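You operate a simulated robot arm through the tools that you are given. There is no shell and no other tool.

You run a simulated two-armed robot. Do the job below in one go: nothing can be reset, and whatever is moved stays where it is left.

TASK
Test the vanity outlet: fan on, press test, press reset, fan off.

The check looks at the end state, three seconds after you hand in, the way a careful person would. Anything else that was tipped, shoved, dropped, spilled or broken makes it a failure.

THE ROBOT
Two 6-joint arms with fingered hands on one trunk that stands fixed in place. Base frame: the origin is at the foot of the trunk, x ahead of it, y to its left, z up. Readings come in mm, degrees, newtons and seconds.
The left shoulder is at [70, 191, 901], the right one opposite. Payload 4.7 kg a hand.
Tool frame (each hand has its own): the origin (TCP) lies between the finger pads and is the grasp point; the fingertips stand 36 mm ahead of it; z points along the fingers, y is the line along which they close. The gripper opens to 120 mm. The gripper's body begins 42 mm behind the TCP. The gripper is a hand of 5 fingers: y runs from the thumb to the fingers, the wrist lies at [-18, -113, -198] in the tool frame, and closing takes about 1.5 s.
Orientation is that of the tool frame in the base frame, as [roll, pitch, yaw] about the fixed x, y, z axes, in that order (R = Rz(yaw) Ry(pitch) Rx(roll)). With the fingers straight down and the wrist toward the robot, the tool's x, y and z point along [0, 1, 0], [1, 0, 0] and [0, 0, -1] of the base frame.

THE INTERFACE
- The arms move only by the tool nudge_tool. It takes "left_series", "right_series" or both (then of equal length, played together; a hand with none holds still); each is a list of rows, each a list of 7 numbers: the gripper command, from -1 (shut) to 1 (fully open), values between in proportion, then the shift along the base's x, y, z in mm, then the turn, a rotation vector about the base's x, y, z in degrees. In form: [[fingers, x, y, z, rx, ry, rz], ...]. A call has 1 to 20 rows; each row is the pose to reach, as a shift and turn from the pose commanded when the call began. Each row takes 0.2 s and may step no farther than 50 mm and 8.6 degrees from the row before; otherwise, or with a gripper value out of range, the whole call is refused. Where a pose cannot be reached the arm comes as near as it can. A force on the tool above 40 N (or 10 N above the force at the start of the call, whichever is more), or a blocked arm, ends the call early, and 0.2 s more pass. The fingers move at their own pace (about 45 mm/s each) and stop on an object; they squeeze with about 30 N. The grip force told is the motor's: it shows also when the fingers shut on nothing. Time passes only in rows, and 0.2 s behind the last, so rows that repeat a pose let the fingers close. It gives the time, the measured TCP pose, the force on the tool (base axes), the opening and the grip force at its end, in the units of the frame above (readings bear some noise), with the torque about the TCP (base axes, N m) and any sound that the robot's microphone picked up.
- Cameras (640 x 400 px; columns grow to the right, rows downward): "scene" is now at [124.8, 49.8, 1152]; the picture's right is [0.63, -0.78, 0.00], its down [-0.29, -0.24, -0.93] and it looks along [0.72, 0.58, -0.38] (base axes); focal length 214 px, centre (320, 200). "left" rides on the left gripper at [-72, -91, -144] in its tool frame; the picture's right is [-0.80, -0.28, 0.52], its down [0.53, -0.73, 0.42] and it looks along [0.26, 0.62, 0.74] (tool axes); focal length 234 px, centre (320, 200). "right" rides on the right gripper at [73, -91, -143] in its tool frame; the picture's right is [-0.80, 0.28, -0.53], its down [-0.53, -0.73, 0.42] and it looks along [-0.27, 0.62, 0.74] (tool axes); focal length 234 px, centre (320, 200). There is no depth. A picture from a camera that has moved, and an enlarged one, comes with that camera's place and axes in the base frame and with its lens. The place of the scene camera against the robot may be out by one fixed shift of up to 12 mm in any direction.
- get_image(camera): a new picture of that camera. No time passes.
- move_column(by): slides the trunk up (or, below 0, down) by that many mm; the arms and the scene camera ride with it, the base frame stays. It gives what a move gives, with no picture.
- hand_shape(shape, hand): the hand has 5 fingers and takes this shape, open, in about a second: jaw (thumb against the fingers, like two jaws); tri (thumb and two fingers); tip (a fingertip pinch); poke (one finger out to press); point (the index stretched); flat (the hand flat); cup (the hand cupped); fist (a fist). The gripper value then closes the fingers along that shape, each until it touches; the sizes above hold for jaw. It gives what a move gives, with no picture.
- pan_tilt(pan, tilt): turns the head with the scene camera to pan (to the left, within 86 degrees either way) and tilt (down, from -29 to 69), counted from straight ahead of the robot. It gives what a move gives.
- enlarge(camera, box): a new picture of the part [left, top, right, bottom] of that camera's present view, enlarged. No time passes.
- hand_in(): hands the job in; it is judged then, once.

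Places have to be worked out from the pictures, the camera data and where the tool is seen. Open the grippers and draw the arms clear of the work before you hand the job in, unless the task says otherwise.

The tools are called after "Request:" by a JSON object that holds its "method" and its "body". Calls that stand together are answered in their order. nudge_tool: Moves the arms, as the interface text tells. Its arguments: {"type":"object","properties":{"left_series":{"type":"array","items":{"type":"array","items":{"type":"number"}}},"right_series":{"type":"array","items":{"type":"array","items":{"type":"number"}}}},"required":[]} The other tools are called the same way: move_column (by) slides the trunk up or down; hand_shape (shape, hand) gives the hand a shape; pan_tilt (pan, tilt) turns the head that bears the scene camera; get_image (camera) takes a picture; enlarge (camera, box) takes an enlarged picture of a part of a camera's view; hand_in () hands the job in.

At the start:

```text
time_s: 0.0
left_position: [280.4, 303.3, 694.6]
left_tool_rot: [83.1, 39.2, 63.7]
left_force: [-0.4, -0.1, 0.2]
left_moment: [-0.01, 0.0, 0.01]
left_gripper_width: 119.7
left_grasp_force: 0.1
left_shape: jaw
right_position: [706.4, 34.1, 1203.7]
right_tool_rot: [180.0, 0.1, 90.0]
right_force: [0.8, 0.5, 0.7]
right_moment: [0.02, -0.01, 0.03]
right_gripper_width: 119.6
right_grasp_force: 0.0
right_shape: jaw
trunk travel left (down, up): [-378.0, 562.0]
head pan, tilt: [39.2, 22.3]
```

scene: 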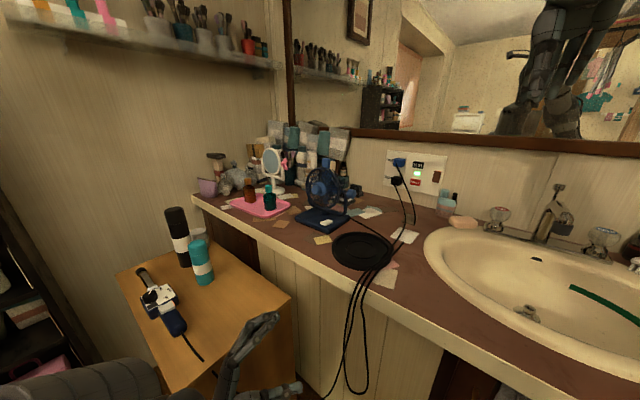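
right: 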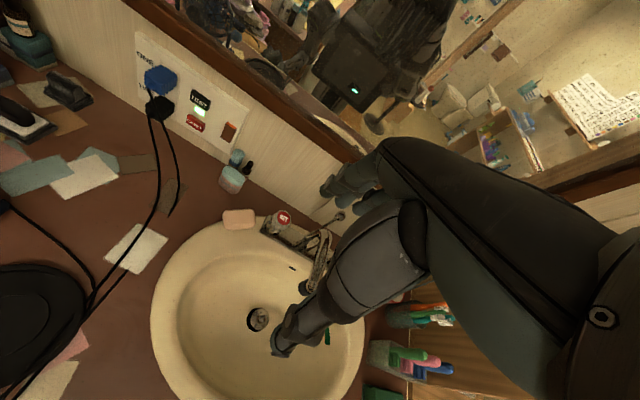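
left: 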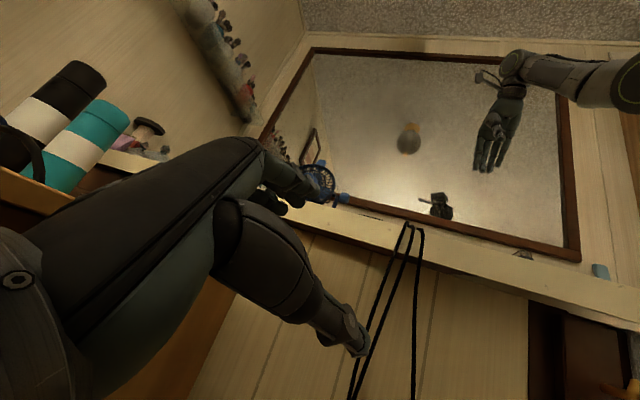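

I see a vanity with a blue fan, a wall outlet with test/reset buttons and a sink. I'll enlarge the outlet and fan to look at the details first.

Request:
{"method": "enlarge", "body": {"camera": "scene", "box": [370, 140, 470, 202]}}

Request:
{"method": "enlarge", "body": {"camera": "scene", "box": [270, 150, 398, 230]}}

Request:
{"method": "enlarge", "body": {"camera": "right", "box": [100, 20, 292, 140]}}

Request:
{"method": "enlarge", "body": {"camera": "scene", "box": [190, 110, 510, 310]}}

```text
6.40 times, centred on (420, 171) of scene
camera zoom: at [124.8, 49.8, 1152.0], right [0.63, -0.78, 0.0], down [-0.29, -0.24, -0.93], along [0.72, 0.58, -0.38], focal length 1373 px, centre (-320, 386)
```

zoom: 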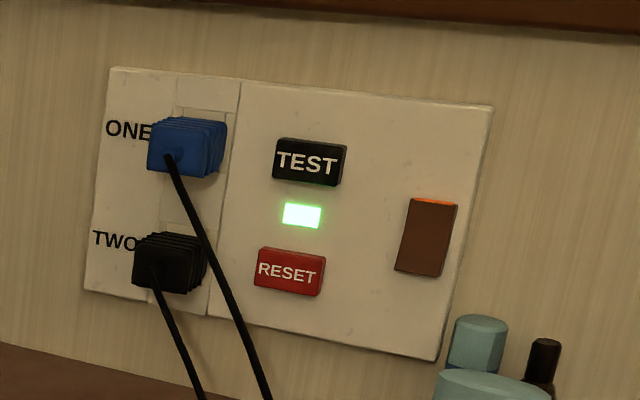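

```text
5.00 times, centred on (334, 190) of scene
camera zoom: at [124.8, 49.8, 1152.0], right [0.63, -0.78, 0.0], down [-0.29, -0.24, -0.93], along [0.72, 0.58, -0.38], focal length 1072 px, centre (250, 250)
```

zoom: 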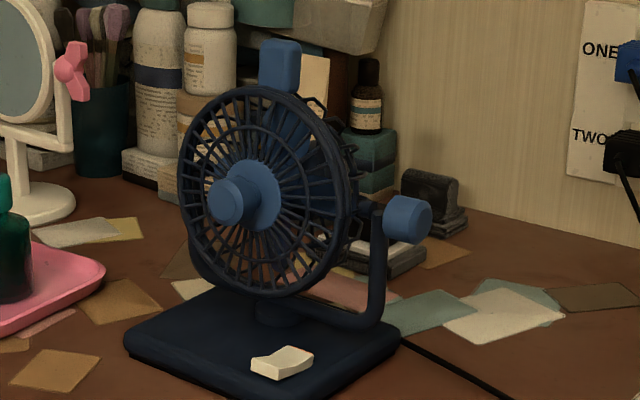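

```text
3.33 times, centred on (196, 80) of right
camera zoom: at [616.6, 106.8, 1345.4], right [0.28, -0.8, 0.53], down [-0.73, -0.53, -0.42], along [0.62, -0.27, -0.74], focal length 781 px, centre (733, 600)
```

zoom: 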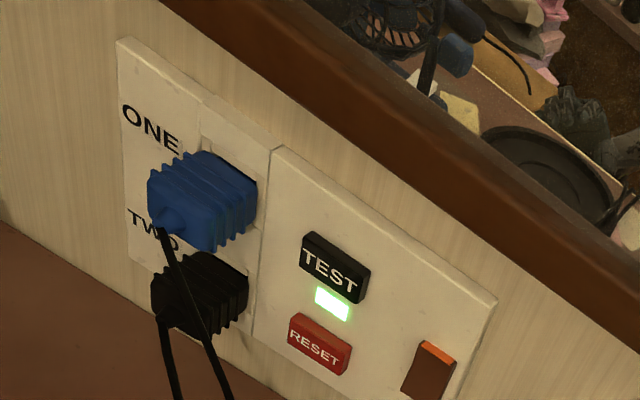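

```text
2.00 times, centred on (350, 210) of scene
camera zoom: at [124.8, 49.8, 1152.0], right [0.63, -0.78, 0.0], down [-0.29, -0.24, -0.93], along [0.72, 0.58, -0.38], focal length 429 px, centre (260, 180)
```

zoom: 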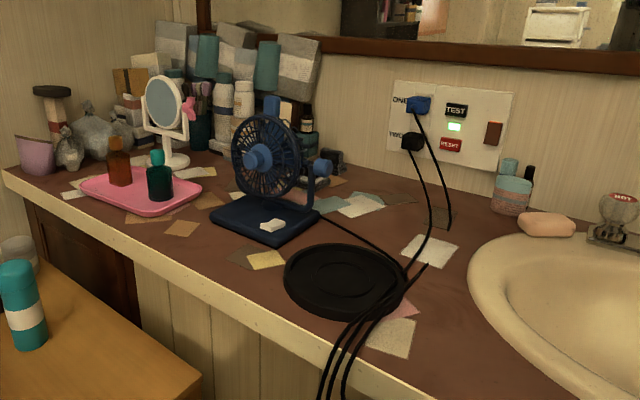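

The outlet's green lamp is lit, with TEST around (974, 268, 968) and RESET around (972, 266, 901). The fan's white rocker sits on its base near (593, 406, 835), so I'll zoom in on the rocker, the fan and the brown outlet switch.

Request:
{"method": "enlarge", "body": {"camera": "scene", "box": [310, 212, 342, 232]}}

Request:
{"method": "enlarge", "body": {"camera": "scene", "box": [300, 155, 364, 195]}}

Request:
{"method": "enlarge", "body": {"camera": "left", "box": [256, 120, 448, 240]}}

Request:
{"method": "pan_tilt", "body": {"pan": 32, "tilt": 40}}

Request:
{"method": "get_image", "body": {"camera": "scene"}}

```text
16.00 times, centred on (326, 222) of scene
camera zoom: at [124.8, 49.8, 1152.0], right [0.63, -0.78, 0.0], down [-0.29, -0.24, -0.93], along [0.72, 0.58, -0.38], focal length 3432 px, centre (224, -152)
```

zoom: 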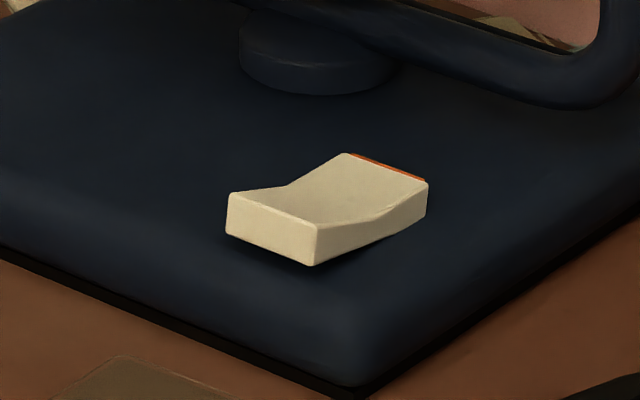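

```text
10.00 times, centred on (332, 175) of scene
camera zoom: at [124.8, 49.8, 1152.0], right [0.63, -0.78, 0.0], down [-0.29, -0.24, -0.93], along [0.72, 0.58, -0.38], focal length 2145 px, centre (200, 450)
```

zoom: 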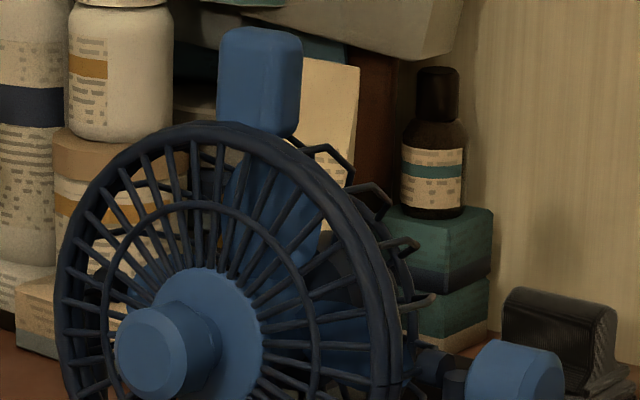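

```text
3.33 times, centred on (352, 180) of left
camera zoom: at [107.5, 250.9, 655.8], right [0.16, -0.93, 0.34], down [0.45, -0.24, -0.86], along [0.88, 0.29, 0.38], focal length 781 px, centre (213, 267)
```

zoom: 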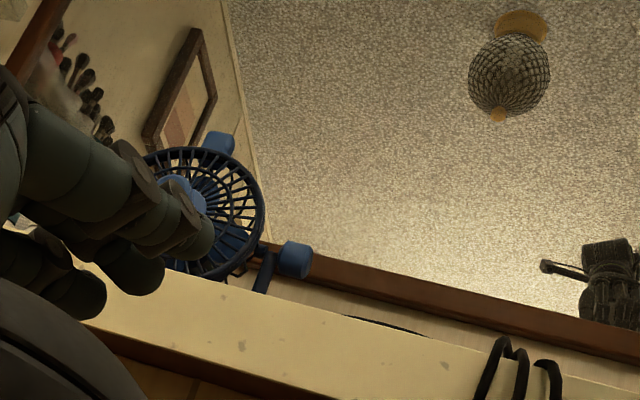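

```text
time_s: 0.8
left_position: [280.3, 304.6, 694.8]
left_tool_rot: [83.1, 39.2, 63.6]
left_force: [-0.6, 0.1, 0.5]
left_moment: [0.01, 0.0, -0.02]
left_gripper_width: 119.5
left_grasp_force: 0.1
left_shape: jaw
right_position: [706.4, 33.6, 1204.4]
right_tool_rot: [180.0, 0.0, 90.0]
right_force: [0.1, -0.5, -0.7]
right_moment: [-0.01, -0.02, -0.01]
right_gripper_width: 119.7
right_grasp_force: 0.0
right_shape: jaw
trunk travel left (down, up): [-378.0, 562.0]
head pan, tilt: [32.0, 40.0]
```

```text
taken
camera scene: at [125.0, 36.2, 1124.3], right [0.53, -0.85, 0.0], down [-0.54, -0.34, -0.77], along [0.65, 0.41, -0.64], focal length 214 px, centre (320, 200)
```

scene: 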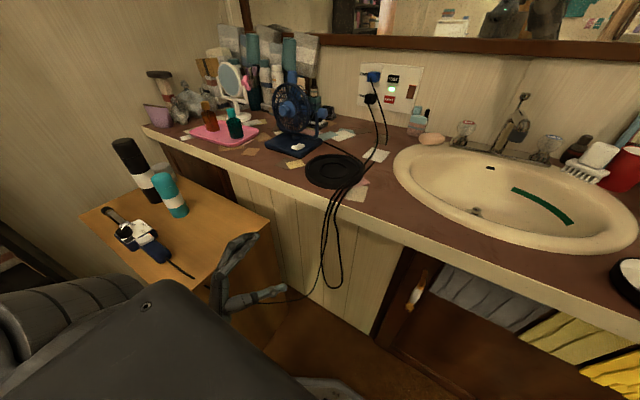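

The fan's rocker has its near (robot-side) end raised and its far end down, with the red mark on the far end. I'll put the left hand in the poke shape while it hangs clear and look at how the finger stands.

Request:
{"method": "hand_shape", "body": {"hand": "left", "shape": "poke"}}

Request:
{"method": "get_image", "body": {"camera": "left"}}

Request:
{"method": "enlarge", "body": {"camera": "scene", "box": [160, 200, 320, 300]}}

```text
time_s: 1.7
left_position: [279.2, 303.3, 694.0]
left_tool_rot: [83.1, 39.2, 63.6]
left_force: [0.7, 0.1, 0.7]
left_moment: [0.0, -0.01, -0.02]
left_gripper_width: 0.0
left_grasp_force: 0.0
left_shape: poke
right_position: [706.5, 33.5, 1204.5]
right_tool_rot: [-180.0, 0.0, 90.0]
right_force: [-0.3, 0.1, 1.2]
right_moment: [-0.01, 0.02, 0.0]
right_gripper_width: 119.8
right_grasp_force: 0.1
right_shape: jaw
trunk travel left (down, up): [-378.0, 562.0]
head pan, tilt: [32.0, 40.0]
```

```text
taken
camera left: at [107.5, 250.9, 655.8], right [0.16, -0.93, 0.34], down [0.45, -0.24, -0.86], along [0.88, 0.29, 0.38], focal length 234 px, centre (320, 200)
```

left: 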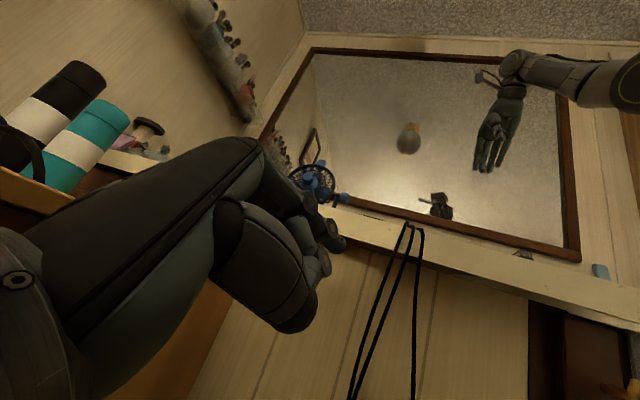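

```text
4.00 times, centred on (240, 250) of scene
camera zoom: at [125.0, 36.2, 1124.2], right [0.53, -0.85, 0.0], down [-0.55, -0.34, -0.77], along [0.65, 0.41, -0.64], focal length 858 px, centre (640, 0)
```

zoom: 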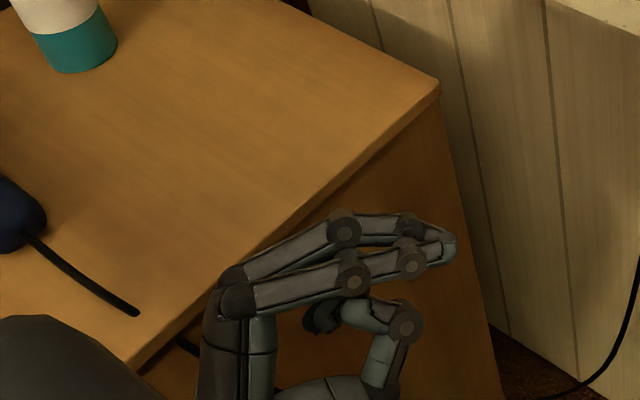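

The poke shape shows the fingers bending at the knuckles, with one finger leading. I'll raise the trunk by 250 mm so the left hand comes above counter height while still well in front of it.

Request:
{"method": "move_column", "body": {"by": 250}}

Request:
{"method": "get_image", "body": {"camera": "left"}}

Request:
{"method": "get_image", "body": {"camera": "scene"}}

Request:
{"method": "get_image", "body": {"camera": "right"}}

```text
time_s: 4.3
left_position: [279.2, 304.4, 943.2]
left_tool_rot: [83.1, 39.2, 63.5]
left_force: [-0.1, 0.8, 0.9]
left_moment: [0.02, 0.01, 0.04]
left_gripper_width: 0.0
left_grasp_force: 0.0
left_shape: poke
right_position: [707.0, 33.7, 1453.6]
right_tool_rot: [-179.9, 0.0, 89.9]
right_force: [0.3, 0.7, 0.4]
right_moment: [0.03, 0.0, 0.0]
right_gripper_width: 119.6
right_grasp_force: 0.0
right_shape: jaw
trunk travel left (down, up): [-628.0, 312.0]
head pan, tilt: [32.0, 40.0]
```

```text
taken
camera left: at [107.6, 250.9, 905.8], right [0.16, -0.93, 0.34], down [0.45, -0.24, -0.86], along [0.88, 0.29, 0.38], focal length 234 px, centre (320, 200)
```

left: 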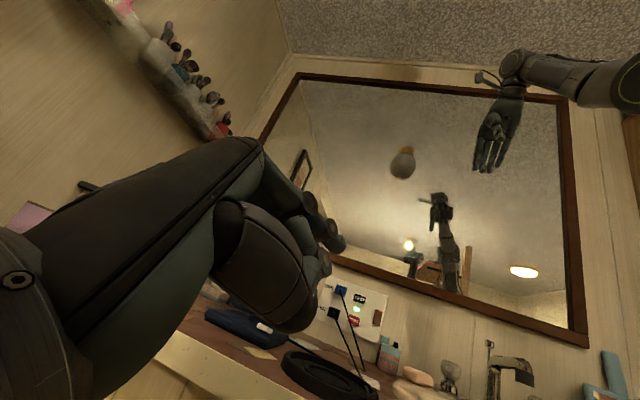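

```text
taken
camera scene: at [125.1, 36.3, 1374.2], right [0.53, -0.85, 0.0], down [-0.55, -0.34, -0.77], along [0.65, 0.41, -0.64], focal length 214 px, centre (320, 200)
```

scene: 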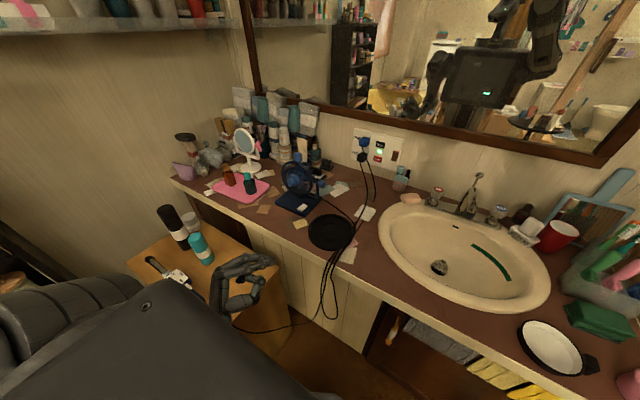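

```text
taken
camera right: at [616.8, 106.8, 1595.3], right [0.28, -0.8, 0.53], down [-0.73, -0.53, -0.42], along [0.62, -0.27, -0.74], focal length 234 px, centre (320, 200)
```

right: 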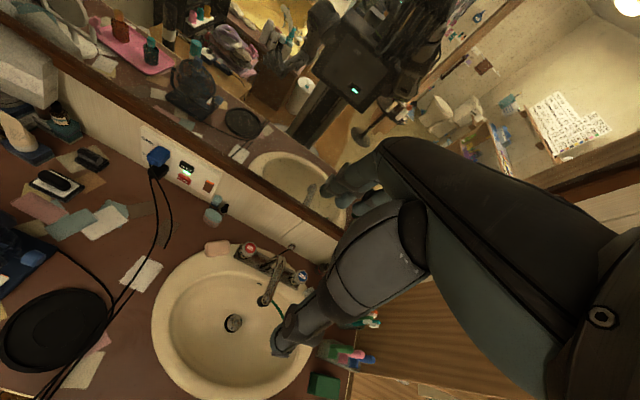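

The hand is now above counter height. I'll zoom in on the left hand to identify the poking fingertip.

Request:
{"method": "enlarge", "body": {"camera": "scene", "box": [190, 230, 302, 300]}}

Request:
{"method": "enlarge", "body": {"camera": "left", "box": [200, 120, 392, 240]}}

Request:
{"method": "enlarge", "body": {"camera": "scene", "box": [270, 150, 350, 200]}}

```text
5.71 times, centred on (246, 265) of scene
camera zoom: at [125.1, 36.3, 1374.2], right [0.53, -0.85, 0.0], down [-0.55, -0.34, -0.77], along [0.65, 0.41, -0.64], focal length 1226 px, centre (743, -171)
```

zoom: 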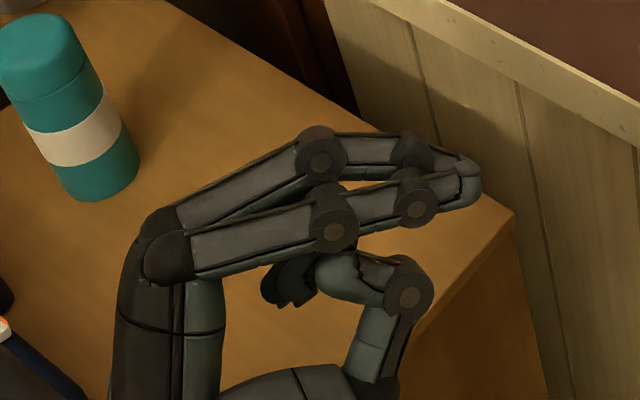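

```text
3.33 times, centred on (296, 180) of left
camera zoom: at [107.6, 250.9, 905.8], right [0.16, -0.93, 0.34], down [0.45, -0.24, -0.86], along [0.88, 0.29, 0.38], focal length 781 px, centre (400, 267)
```

zoom: 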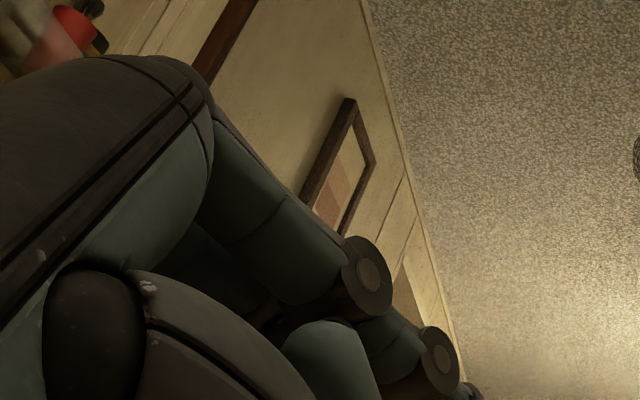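

```text
8.00 times, centred on (310, 175) of scene
camera zoom: at [125.1, 36.3, 1374.2], right [0.53, -0.85, 0.0], down [-0.55, -0.34, -0.77], along [0.65, 0.41, -0.64], focal length 1716 px, centre (400, 400)
```

zoom: 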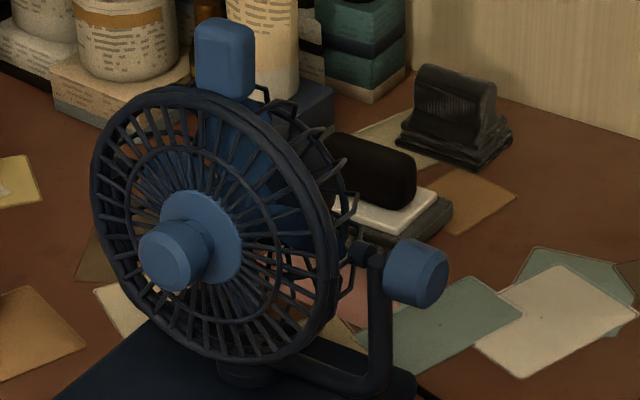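

The leading fingertip is about 40 mm ahead of the TCP along the tool axis, but a second finger also seems to stand out. I'll command the fingers shut in place to see what the closed poke shape looks like.

Request:
{"method": "nudge_tool", "body": {"left_series": [[-1, 0, 0, 0, 0, 0, 0], [-1, 0, 0, 0, 0, 0, 0], [-1, 0, 0, 0, 0, 0, 0], [-1, 0, 0, 0, 0, 0, 0], [-1, 0, 0, 0, 0, 0, 0], [-1, 0, 0, 0, 0, 0, 0], [-1, 0, 0, 0, 0, 0, 0]]}}

Request:
{"method": "enlarge", "body": {"camera": "scene", "box": [190, 230, 302, 300]}}

Request:
{"method": "enlarge", "body": {"camera": "left", "box": [200, 120, 392, 240]}}

```text
time_s: 5.9
left_position: [279.8, 304.2, 944.6]
left_tool_rot: [83.0, 39.2, 63.6]
left_force: [0.1, -0.9, -0.2]
left_moment: [0.01, 0.0, 0.01]
left_gripper_width: 0.0
left_grasp_force: 0.0
left_shape: poke
right_position: [708.0, 33.5, 1455.2]
right_tool_rot: [180.0, 0.0, 90.0]
right_force: [-0.8, -0.4, -0.5]
right_moment: [-0.02, 0.0, 0.02]
right_gripper_width: 119.8
right_grasp_force: 0.0
right_shape: jaw
trunk travel left (down, up): [-628.0, 312.0]
head pan, tilt: [32.0, 40.0]
```

```text
5.71 times, centred on (246, 265) of scene
camera zoom: at [125.0, 36.2, 1374.2], right [0.53, -0.85, 0.0], down [-0.55, -0.34, -0.77], along [0.65, 0.41, -0.64], focal length 1226 px, centre (743, -171)
```

zoom: 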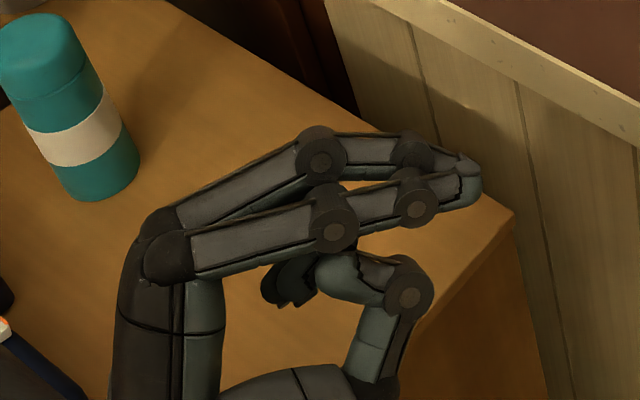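

```text
3.33 times, centred on (296, 180) of left
camera zoom: at [107.6, 250.9, 905.8], right [0.16, -0.93, 0.34], down [0.45, -0.24, -0.86], along [0.88, 0.29, 0.38], focal length 781 px, centre (400, 267)
```

zoom: 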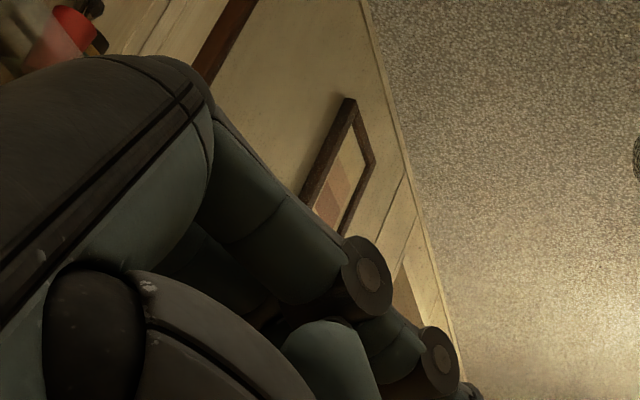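

Poke keeps two fingers together at the tip. I'll try the point shape to compare.

Request:
{"method": "hand_shape", "body": {"hand": "left", "shape": "point"}}

Request:
{"method": "enlarge", "body": {"camera": "scene", "box": [190, 230, 302, 300]}}

Request:
{"method": "enlarge", "body": {"camera": "left", "box": [200, 120, 392, 240]}}

```text
time_s: 6.8
left_position: [279.1, 305.2, 943.4]
left_tool_rot: [83.1, 39.2, 63.6]
left_force: [0.1, -0.6, -0.2]
left_moment: [-0.02, 0.02, 0.0]
left_gripper_width: 0.0
left_grasp_force: 0.1
left_shape: point
right_position: [706.6, 33.7, 1453.2]
right_tool_rot: [180.0, 0.0, 90.0]
right_force: [0.1, -0.2, 0.7]
right_moment: [-0.01, 0.02, -0.02]
right_gripper_width: 119.6
right_grasp_force: 0.0
right_shape: jaw
trunk travel left (down, up): [-628.0, 312.0]
head pan, tilt: [32.0, 40.0]
```

```text
5.71 times, centred on (246, 265) of scene
camera zoom: at [125.0, 36.2, 1374.2], right [0.53, -0.85, 0.0], down [-0.55, -0.34, -0.77], along [0.65, 0.41, -0.64], focal length 1226 px, centre (743, -171)
```

zoom: 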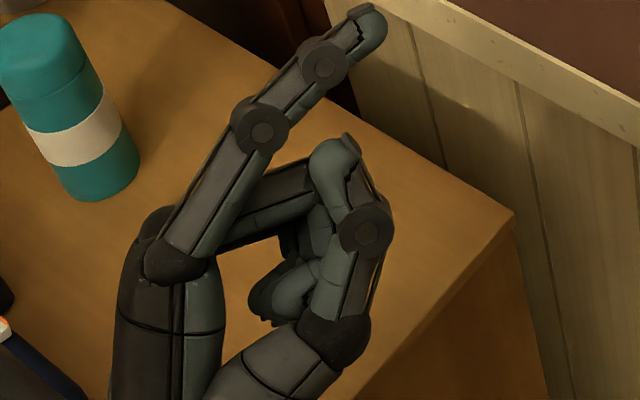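

```text
3.33 times, centred on (296, 180) of left
camera zoom: at [107.6, 250.9, 905.8], right [0.16, -0.93, 0.34], down [0.45, -0.24, -0.86], along [0.88, 0.29, 0.38], focal length 781 px, centre (400, 267)
```

zoom: 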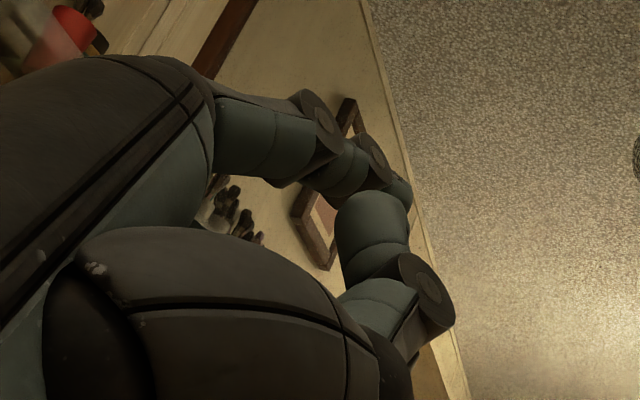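

The point shape gives one clear index finger, with its tip at about tool (−10, 69, 35). I'll raise and tilt the left hand so the tool points mostly down, and bring it in front of and above the fan, in a first half-move as a check.

Request:
{"method": "nudge_tool", "body": {"left_series": [[1, 10, 5, 20, 4.84, 6.35, -0.44], [1, 25, 15, 40, 9.68, 12.7, -0.88], [1, 45, 25, 55, 14.52, 19.05, -1.32], [1, 70, 35, 65, 19.36, 25.4, -1.76], [1, 95, 45, 75, 24.2, 31.75, -2.2], [1, 120, 55, 80, 29.04, 38.1, -2.64], [1, 145, 65, 80, 33.88, 44.45, -3.08], [1, 165, 75, 80, 38.72, 50.8, -3.52], [1, 185, 85, 80, 43.56, 57.15, -3.96], [1, 201, 96, 80, 48.4, 63.5, -4.4], [1, 201, 96, 80, 48.4, 63.5, -4.4]]}}

Request:
{"method": "get_image", "body": {"camera": "scene"}}

Request:
{"method": "get_image", "body": {"camera": "left"}}

```text
time_s: 9.2
left_position: [489.2, 420.1, 979.0]
left_tool_rot: [158.4, 6.5, 94.4]
left_force: [-0.8, -1.4, 0.2]
left_moment: [0.09, 0.05, 0.02]
left_gripper_width: 114.5
left_grasp_force: 0.0
left_shape: point
left hand out of reach, approached as far as the arm can: row 1, 2, 3, 4, 5, 6, 7, 8, 9, 10, 11
right_position: [706.8, 34.3, 1453.7]
right_tool_rot: [-180.0, 0.0, 89.9]
right_force: [-0.1, 0.7, 0.7]
right_moment: [-0.02, -0.03, -0.01]
right_gripper_width: 119.9
right_grasp_force: 0.1
right_shape: jaw
trunk travel left (down, up): [-628.0, 312.0]
head pan, tilt: [32.0, 40.0]
```

```text
taken
camera scene: at [124.4, 36.7, 1374.3], right [0.53, -0.85, 0.0], down [-0.54, -0.34, -0.77], along [0.65, 0.41, -0.64], focal length 214 px, centre (320, 200)
```

scene: 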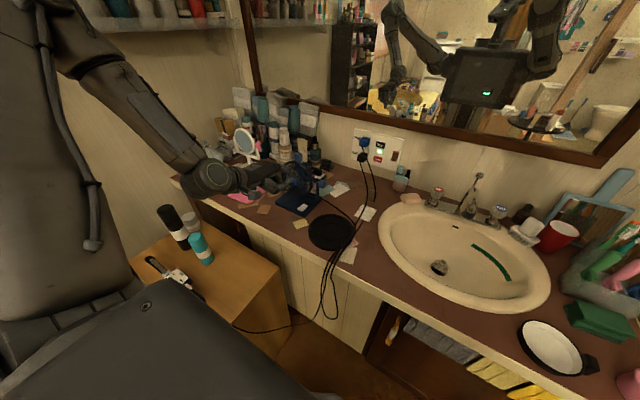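

```text
taken
camera left: at [358.0, 348.5, 1086.5], right [0.0, -0.87, -0.5], down [-0.56, 0.41, -0.72], along [0.83, 0.28, -0.48], focal length 234 px, centre (320, 200)
```

left: 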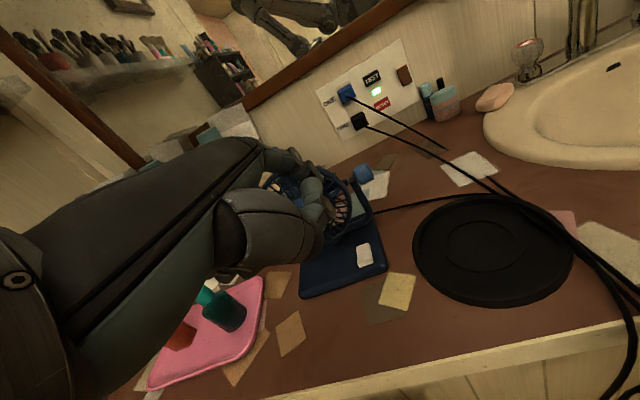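

The hand reached about (489, 420, 979), short of what I commanded, and the reported width suggests the fingers may have opened. I'll zoom in to see the hand relative to the fan.

Request:
{"method": "enlarge", "body": {"camera": "scene", "box": [180, 130, 340, 230]}}

Request:
{"method": "enlarge", "body": {"camera": "left", "box": [200, 120, 424, 260]}}

```text
4.00 times, centred on (260, 180) of scene
camera zoom: at [124.4, 36.7, 1374.3], right [0.53, -0.85, 0.0], down [-0.54, -0.34, -0.77], along [0.65, 0.41, -0.64], focal length 858 px, centre (560, 280)
```

zoom: 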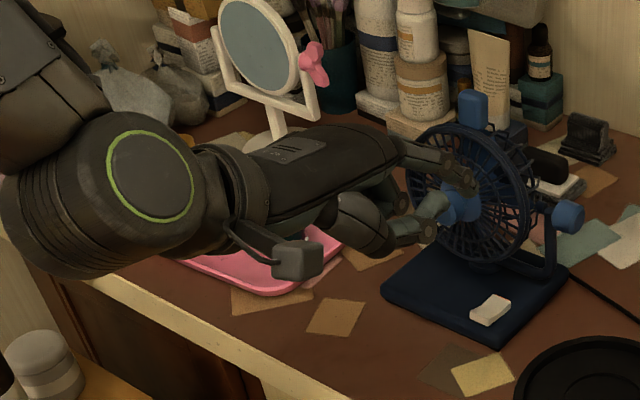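

```text
2.86 times, centred on (312, 190) of left
camera zoom: at [358.0, 348.5, 1086.5], right [0.0, -0.87, -0.5], down [-0.56, 0.41, -0.72], along [0.83, 0.28, -0.48], focal length 669 px, centre (343, 229)
```

zoom: 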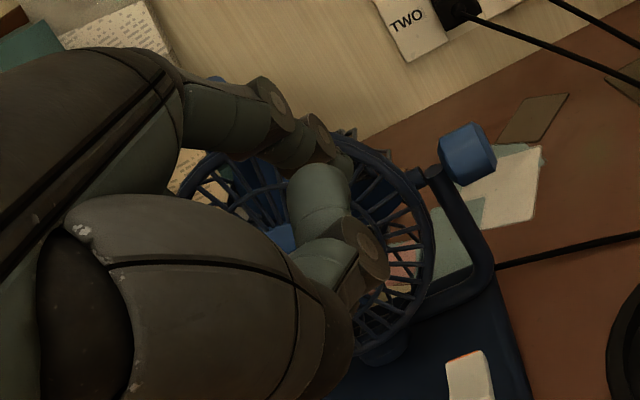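

The index tip is in front of the fan's cage without touching it. I'll back off 40 mm toward the robot and command the fingers to -1, so only the index should stand out.

Request:
{"method": "nudge_tool", "body": {"left_series": [[-1, -20, -5, 0, 0, 0, 0], [-1, -40, -10, 0, 0, 0, 0], [-1, -40, -10, 0, 0, 0, 0], [-1, -40, -10, 0, 0, 0, 0], [-1, -40, -10, 0, 0, 0, 0], [-1, -40, -10, 0, 0, 0, 0], [-1, -40, -10, 0, 0, 0, 0]]}}

Request:
{"method": "enlarge", "body": {"camera": "scene", "box": [180, 130, 340, 230]}}

Request:
{"method": "get_image", "body": {"camera": "left"}}

```text
time_s: 10.8
left_position: [491.7, 408.5, 973.9]
left_tool_rot: [160.1, 0.1, 90.0]
left_force: [0.3, 0.1, 0.5]
left_moment: [0.02, -0.07, 0.04]
left_gripper_width: 114.2
left_grasp_force: 0.0
left_shape: point
left hand out of reach, approached as far as the arm can: row 1, 2, 3, 4, 5, 6, 7
right_position: [706.9, 34.9, 1454.0]
right_tool_rot: [180.0, 0.0, 90.0]
right_force: [0.2, -0.1, -0.6]
right_moment: [-0.06, -0.02, 0.0]
right_gripper_width: 119.8
right_grasp_force: 0.0
right_shape: jaw
trunk travel left (down, up): [-628.0, 312.0]
head pan, tilt: [32.0, 40.0]
```

```text
4.00 times, centred on (260, 180) of scene
camera zoom: at [125.0, 36.5, 1374.2], right [0.53, -0.85, 0.0], down [-0.55, -0.34, -0.77], along [0.65, 0.41, -0.64], focal length 858 px, centre (560, 280)
```

zoom: 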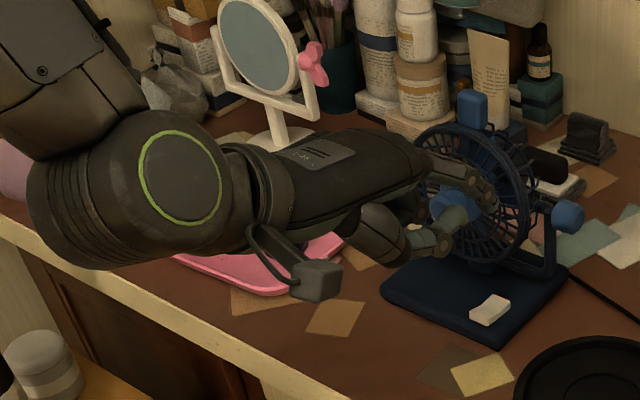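

```text
taken
camera left: at [358.1, 336.5, 1078.3], right [-0.08, -0.81, -0.59], down [-0.54, 0.53, -0.65], along [0.84, 0.26, -0.48], focal length 234 px, centre (320, 200)
```

left: 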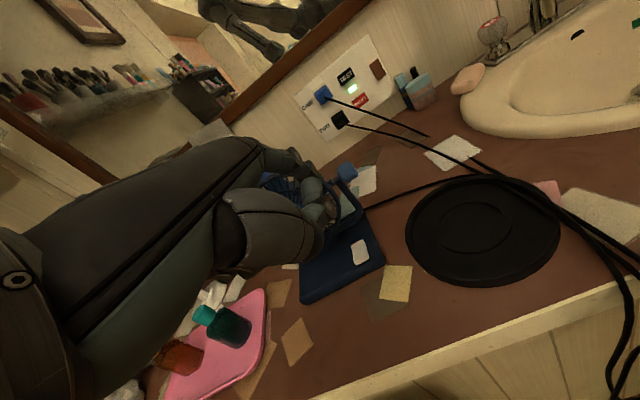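

The orientation now matches the target, with the tool tilted 70° down. I'll zoom in on the hand from both cameras to find the index tip.

Request:
{"method": "enlarge", "body": {"camera": "left", "box": [220, 130, 380, 230]}}

Request:
{"method": "enlarge", "body": {"camera": "scene", "box": [260, 150, 340, 200]}}

```text
4.00 times, centred on (300, 180) of left
camera zoom: at [358.1, 336.5, 1078.3], right [-0.08, -0.81, -0.59], down [-0.54, 0.53, -0.65], along [0.84, 0.26, -0.48], focal length 937 px, centre (400, 280)
```

zoom: 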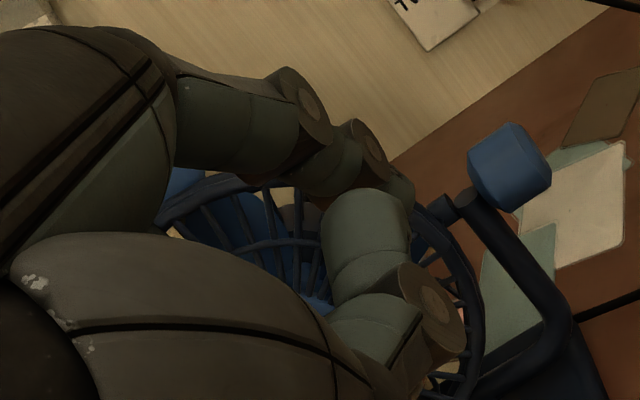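

```text
8.00 times, centred on (300, 175) of scene
camera zoom: at [125.0, 36.5, 1374.2], right [0.53, -0.85, 0.0], down [-0.55, -0.34, -0.77], along [0.65, 0.41, -0.64], focal length 1716 px, centre (480, 400)
```

zoom: 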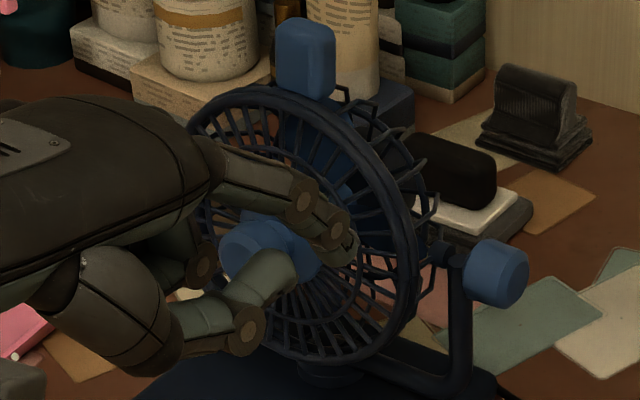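

The index tip lies at tool coordinates of about (−20, 88, 39), so it is near (588, 389, 967) and in front of the cage; the fan hub triangulates to (605, 462, 925). I'll zoom in on the switch from this higher viewpoint to triangulate it.

Request:
{"method": "enlarge", "body": {"camera": "scene", "box": [286, 196, 318, 216]}}

Request:
{"method": "enlarge", "body": {"camera": "left", "box": [328, 228, 392, 268]}}

```text
16.00 times, centred on (302, 206) of scene
camera zoom: at [125.0, 36.5, 1374.2], right [0.53, -0.85, 0.0], down [-0.55, -0.34, -0.77], along [0.65, 0.41, -0.64], focal length 3432 px, centre (608, 104)
```

zoom: 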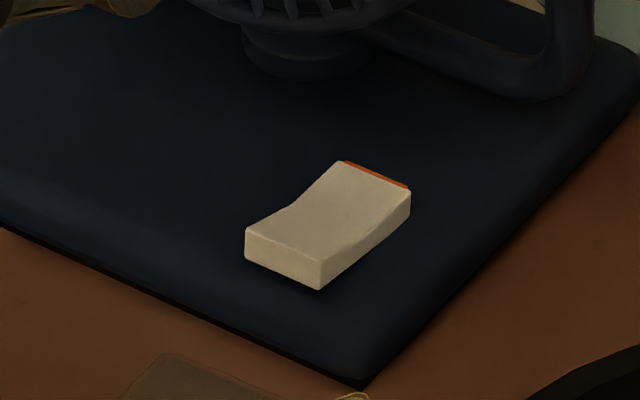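

```text
10.00 times, centred on (360, 248) of left
camera zoom: at [358.1, 336.5, 1078.3], right [-0.08, -0.81, -0.59], down [-0.54, 0.53, -0.65], along [0.84, 0.26, -0.48], focal length 2342 px, centre (-80, -280)
```

zoom: 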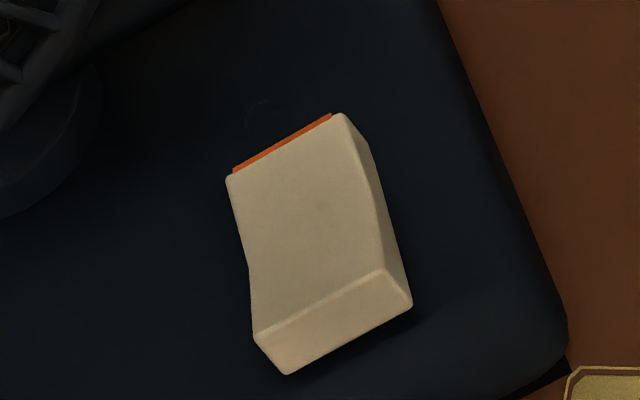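

Triangulation puts the rocker at about x 585–622 and y 407–430 (after a 5 mm y correction), with its near end raised at z≈836 and its far end at z≈830. I'll first make a small straight-down move to learn how the commanded pose relates to the reached one.

Request:
{"method": "nudge_tool", "body": {"left_series": [[-1, 0, 0, -20, 0, 0, 0], [-1, 0, 0, -40, 0, 0, 0], [-1, 0, 0, -40, 0, 0, 0]]}}

```text
time_s: 11.6
left_position: [485.9, 418.9, 942.5]
left_tool_rot: [160.0, 0.1, 89.8]
left_force: [0.0, 0.4, 0.4]
left_moment: [0.04, -0.01, 0.01]
left_gripper_width: 114.1
left_grasp_force: 0.1
left_shape: point
left hand out of reach, approached as far as the arm can: row 1, 2, 3
right_position: [707.1, 33.2, 1453.0]
right_tool_rot: [-180.0, 0.0, 90.1]
right_force: [-0.5, 0.1, -0.5]
right_moment: [0.03, 0.03, -0.01]
right_gripper_width: 119.8
right_grasp_force: 0.0
right_shape: jaw
trunk travel left (down, up): [-628.0, 312.0]
head pan, tilt: [32.0, 40.0]
```

The arm seems limited to a minimum radius of about 640 mm at this tilt. I'll nudge slightly outward, which is safe either way, to find a pose that is fully in reach and see which start pose the shifts count from.

Request:
{"method": "nudge_tool", "body": {"left_series": [[-1, 5, 10, -5, 0, 0, 0], [-1, 10, 20, -10, 0, 0, 0], [-1, 10, 20, -10, 0, 0, 0]]}}

```text
time_s: 12.4
left_position: [495.0, 440.6, 934.7]
left_tool_rot: [160.1, 0.2, 89.8]
left_force: [-0.2, -0.7, -0.3]
left_moment: [0.02, -0.01, -0.01]
left_gripper_width: 114.0
left_grasp_force: 0.1
left_shape: point
right_position: [706.3, 33.3, 1454.4]
right_tool_rot: [180.0, 0.0, 89.9]
right_force: [-0.2, -0.1, -0.4]
right_moment: [0.04, -0.01, 0.01]
right_gripper_width: 119.9
right_grasp_force: 0.1
right_shape: jaw
trunk travel left (down, up): [-628.0, 312.0]
head pan, tilt: [32.0, 40.0]
```

The pose is now in reach, and shifts count from the reached pose. The index tip should be near (591, 421, 928); I'll check with pictures.

Request:
{"method": "get_image", "body": {"camera": "left"}}

Request:
{"method": "enlarge", "body": {"camera": "scene", "box": [240, 150, 336, 210]}}

Request:
{"method": "enlarge", "body": {"camera": "left", "box": [270, 180, 430, 280]}}

```text
taken
camera left: at [361.3, 366.7, 1036.3], right [-0.08, -0.81, -0.59], down [-0.54, 0.53, -0.65], along [0.84, 0.26, -0.48], focal length 234 px, centre (320, 200)
```

left: 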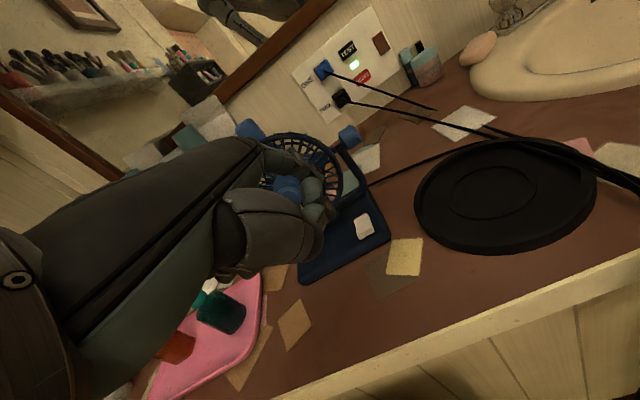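

```text
6.67 times, centred on (288, 180) of scene
camera zoom: at [125.1, 36.0, 1374.2], right [0.53, -0.85, 0.0], down [-0.55, -0.34, -0.77], along [0.65, 0.41, -0.64], focal length 1430 px, centre (533, 333)
```

zoom: 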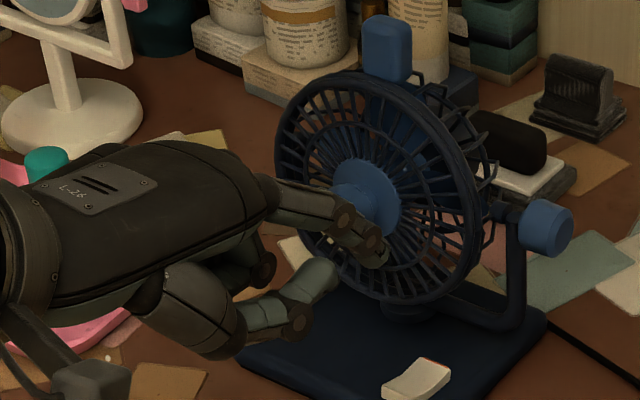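

```text
4.00 times, centred on (350, 230) of left
camera zoom: at [361.3, 366.7, 1036.3], right [-0.08, -0.81, -0.59], down [-0.54, 0.53, -0.65], along [0.84, 0.26, -0.48], focal length 937 px, centre (200, 80)
```

zoom: 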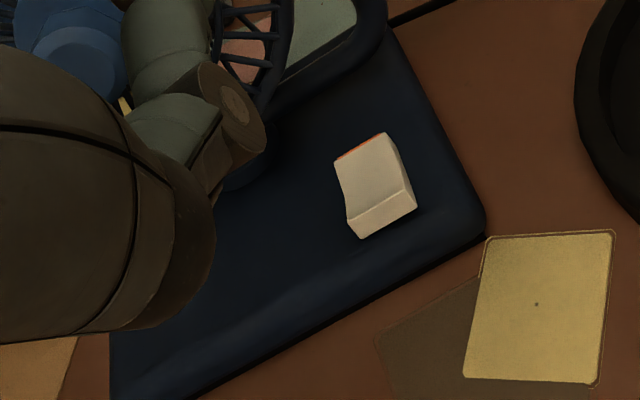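

From the two views the tip is near (582.5, 419.5, 929) and the rocker's raised near edge near (584, 419, 837). I'll move 12 mm forward and descend to roughly 20 mm above the raised end.

Request:
{"method": "nudge_tool", "body": {"left_series": [[-1, 4, 0, -15, 0, 0, 0], [-1, 8, 0, -30, 0, 0, 0], [-1, 12, 0, -45, 0, 0, 0], [-1, 12, 0, -60, 0, 0, 0], [-1, 12, 0, -70, 0, 0, 0], [-1, 12, 0, -70, 0, 0, 0]]}}

Request:
{"method": "enlarge", "body": {"camera": "scene", "box": [270, 175, 334, 215]}}

Request:
{"method": "enlarge", "body": {"camera": "left", "box": [250, 120, 410, 220]}}

```text
time_s: 13.8
left_position: [487.4, 464.5, 889.1]
left_tool_rot: [160.0, 0.2, 89.8]
left_force: [-0.5, 0.3, 0.8]
left_moment: [-0.02, 0.0, 0.0]
left_gripper_width: 114.4
left_grasp_force: 0.0
left_shape: point
left hand out of reach, approached as far as the arm can: row 1, 2, 3, 4, 5, 6
right_position: [707.4, 34.3, 1454.6]
right_tool_rot: [-180.0, -0.1, 89.9]
right_force: [0.1, -1.3, -0.4]
right_moment: [0.0, 0.0, 0.05]
right_gripper_width: 120.0
right_grasp_force: 0.1
right_shape: jaw
trunk travel left (down, up): [-628.0, 312.0]
head pan, tilt: [32.0, 40.0]
```

```text
10.00 times, centred on (302, 195) of scene
camera zoom: at [125.3, 36.3, 1374.2], right [0.53, -0.85, 0.0], down [-0.55, -0.34, -0.77], along [0.65, 0.41, -0.64], focal length 2145 px, centre (500, 250)
```

zoom: 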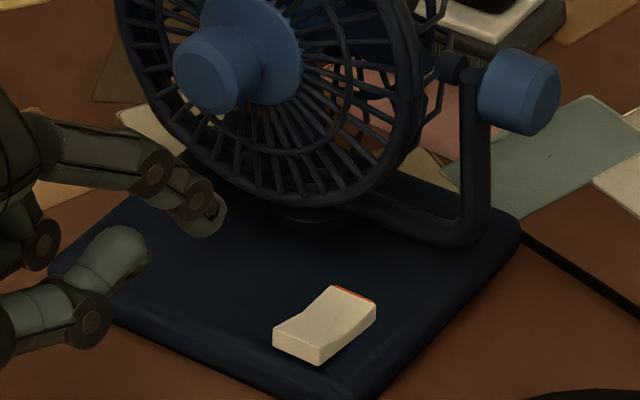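

```text
4.00 times, centred on (330, 170) of left
camera zoom: at [354.2, 391.2, 993.4], right [-0.08, -0.81, -0.59], down [-0.54, 0.53, -0.65], along [0.84, 0.26, -0.48], focal length 937 px, centre (280, 320)
```

zoom: 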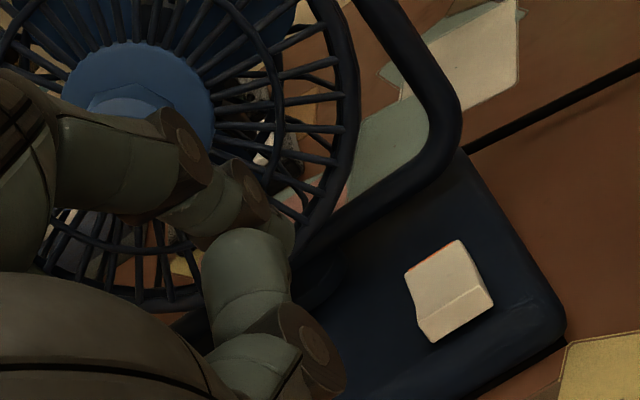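

The arm hit its limit here and drifted left to (487, 464, 889) with no contact. I'll go back up to a reachable pose and use the trunk to do the descent instead.

Request:
{"method": "nudge_tool", "body": {"left_series": [[-1, 0, -12, 20, 0, 0, 0], [-1, 0, -24, 40, 0, 0, 0], [-1, 10, -24, 50, 0, 0, 0], [-1, 20, -24, 56, 0, 0, 0], [-1, 20, -24, 56, 0, 0, 0]]}}

```text
time_s: 15.0
left_position: [507.2, 441.2, 947.8]
left_tool_rot: [160.0, 0.1, 89.9]
left_force: [1.1, 0.1, -0.6]
left_moment: [0.0, 0.02, 0.0]
left_gripper_width: 114.2
left_grasp_force: 0.0
left_shape: point
right_position: [707.0, 33.9, 1453.7]
right_tool_rot: [-180.0, 0.0, 90.1]
right_force: [0.5, 1.0, 0.2]
right_moment: [0.02, 0.0, 0.01]
right_gripper_width: 119.4
right_grasp_force: 0.2
right_shape: jaw
trunk travel left (down, up): [-628.0, 312.0]
head pan, tilt: [32.0, 40.0]
```

The pose (507, 441, 948) is in reach, with the index tip near (595, 420, 943). I'll lower the trunk by 75 mm, which should put the tip around z 868, about 30 mm above the rocker.

Request:
{"method": "move_column", "body": {"by": -75}}

Request:
{"method": "get_image", "body": {"camera": "scene"}}

Request:
{"method": "enlarge", "body": {"camera": "left", "box": [250, 150, 410, 250]}}

```text
time_s: 16.1
left_position: [507.4, 440.8, 871.8]
left_tool_rot: [160.0, 0.1, 89.9]
left_force: [-0.5, -0.3, -0.1]
left_moment: [0.0, 0.02, 0.01]
left_gripper_width: 114.0
left_grasp_force: 0.1
left_shape: point
right_position: [707.3, 33.7, 1378.5]
right_tool_rot: [180.0, -0.1, 90.1]
right_force: [0.6, 0.8, 0.0]
right_moment: [0.02, 0.02, 0.02]
right_gripper_width: 119.7
right_grasp_force: 0.1
right_shape: jaw
trunk travel left (down, up): [-553.0, 387.0]
head pan, tilt: [32.0, 40.0]
```

```text
taken
camera scene: at [124.9, 36.2, 1299.3], right [0.53, -0.85, 0.0], down [-0.55, -0.34, -0.77], along [0.65, 0.41, -0.64], focal length 214 px, centre (320, 200)
```

scene: 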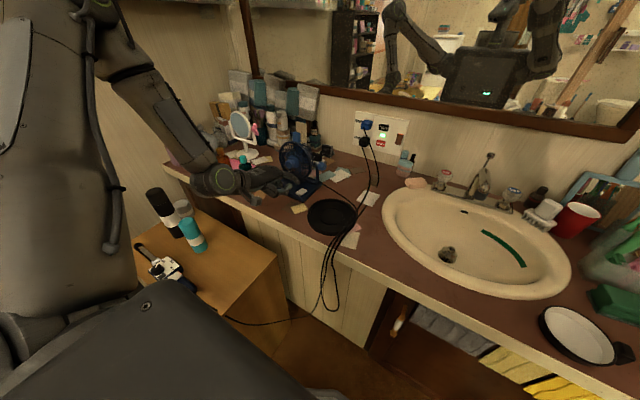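

```text
4.00 times, centred on (330, 200) of left
camera zoom: at [373.4, 368.1, 975.1], right [-0.08, -0.81, -0.59], down [-0.54, 0.53, -0.65], along [0.84, 0.26, -0.48], focal length 937 px, centre (280, 200)
```

zoom: 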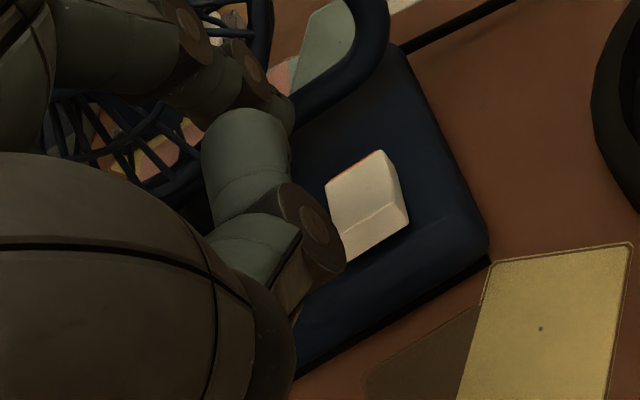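

In the left view the rocker now sits a bit below and to the right of the tip, as expected with the tip still about 30 mm higher. I'll look at the same spot in the scene camera for a second angle before going lower.

Request:
{"method": "enlarge", "body": {"camera": "scene", "box": [270, 170, 334, 210]}}

Request:
{"method": "enlarge", "body": {"camera": "left", "box": [290, 150, 370, 200]}}

```text
10.00 times, centred on (302, 190) of scene
camera zoom: at [124.9, 36.2, 1299.3], right [0.53, -0.85, 0.0], down [-0.55, -0.34, -0.77], along [0.65, 0.41, -0.64], focal length 2145 px, centre (500, 300)
```

zoom: 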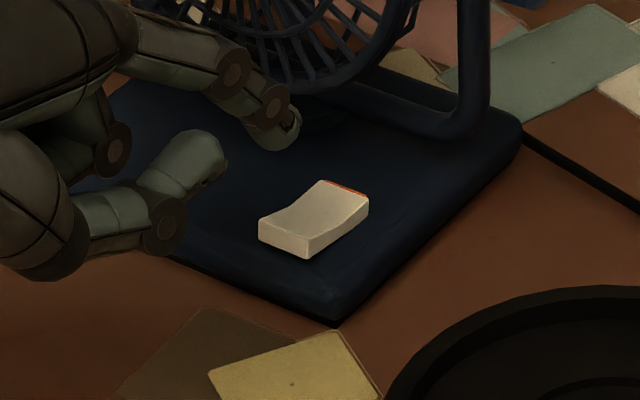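

```text
8.00 times, centred on (330, 175) of left
camera zoom: at [373.4, 368.1, 975.1], right [-0.08, -0.81, -0.59], down [-0.54, 0.53, -0.65], along [0.84, 0.26, -0.48], focal length 1873 px, centre (240, 400)
```

zoom: 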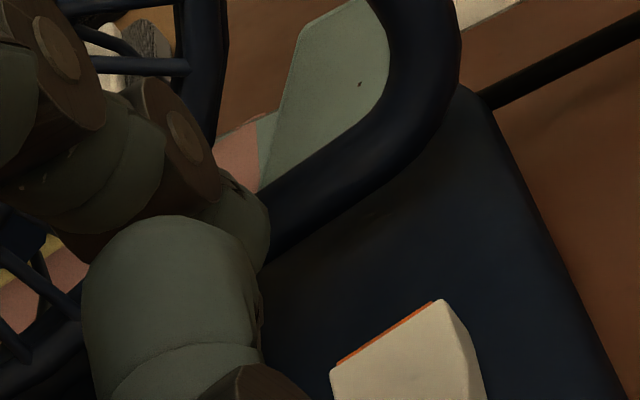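

Combining the views, the fingertip's centre is about 11 mm in from the near edge, about 6 mm too far left, and roughly 27 mm above the rocker. I'll correct by (−4, −6) at this height, then lower the trunk another 18 mm.

Request:
{"method": "nudge_tool", "body": {"left_series": [[-1, -4, -6, 0, 0, 0, 0], [-1, -4, -6, 0, 0, 0, 0]]}}

Request:
{"method": "move_column", "body": {"by": -18}}

Request:
{"method": "enlarge", "body": {"camera": "scene", "box": [270, 165, 334, 205]}}

Request:
{"method": "enlarge", "body": {"camera": "left", "box": [290, 150, 370, 200]}}

```text
time_s: 16.7
left_position: [504.4, 433.2, 870.6]
left_tool_rot: [160.0, 0.1, 89.9]
left_force: [0.2, -0.3, -0.3]
left_moment: [-0.01, 0.0, -0.03]
left_gripper_width: 114.2
left_grasp_force: 0.2
left_shape: point
right_position: [706.8, 33.6, 1378.0]
right_tool_rot: [-180.0, 0.0, 90.0]
right_force: [0.4, 0.6, -0.1]
right_moment: [0.04, 0.01, -0.01]
right_gripper_width: 119.9
right_grasp_force: 0.0
right_shape: jaw
trunk travel left (down, up): [-553.0, 387.0]
head pan, tilt: [32.0, 40.0]
```

```text
time_s: 17.4
left_position: [503.2, 434.4, 853.1]
left_tool_rot: [160.0, 0.1, 89.8]
left_force: [-1.1, -0.3, 0.7]
left_moment: [-0.01, 0.01, 0.01]
left_gripper_width: 114.2
left_grasp_force: 0.1
left_shape: point
right_position: [706.8, 32.2, 1360.6]
right_tool_rot: [-180.0, 0.0, 90.0]
right_force: [0.4, 0.1, 0.0]
right_moment: [0.0, 0.01, 0.0]
right_gripper_width: 119.6
right_grasp_force: 0.1
right_shape: jaw
trunk travel left (down, up): [-535.0, 405.0]
head pan, tilt: [32.0, 40.0]
```

```text
10.00 times, centred on (302, 185) of scene
camera zoom: at [124.9, 36.2, 1281.2], right [0.53, -0.85, 0.0], down [-0.55, -0.34, -0.77], along [0.65, 0.41, -0.64], focal length 2145 px, centre (500, 350)
```

zoom: 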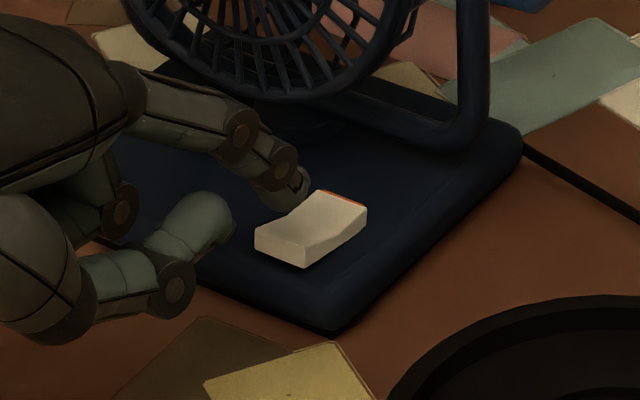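

```text
8.00 times, centred on (330, 175) of left
camera zoom: at [369.3, 361.7, 957.4], right [-0.08, -0.81, -0.59], down [-0.54, 0.53, -0.65], along [0.84, 0.26, -0.48], focal length 1873 px, centre (240, 400)
```

zoom: 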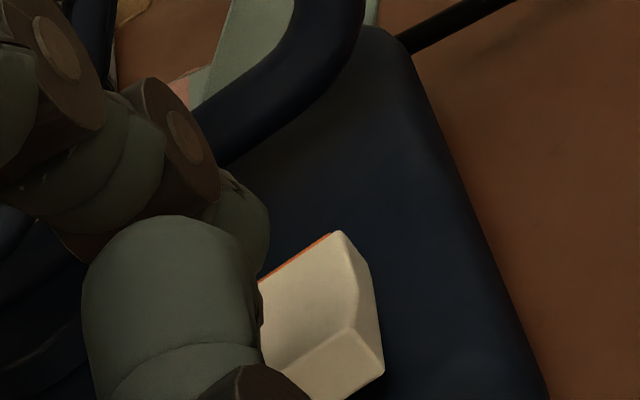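

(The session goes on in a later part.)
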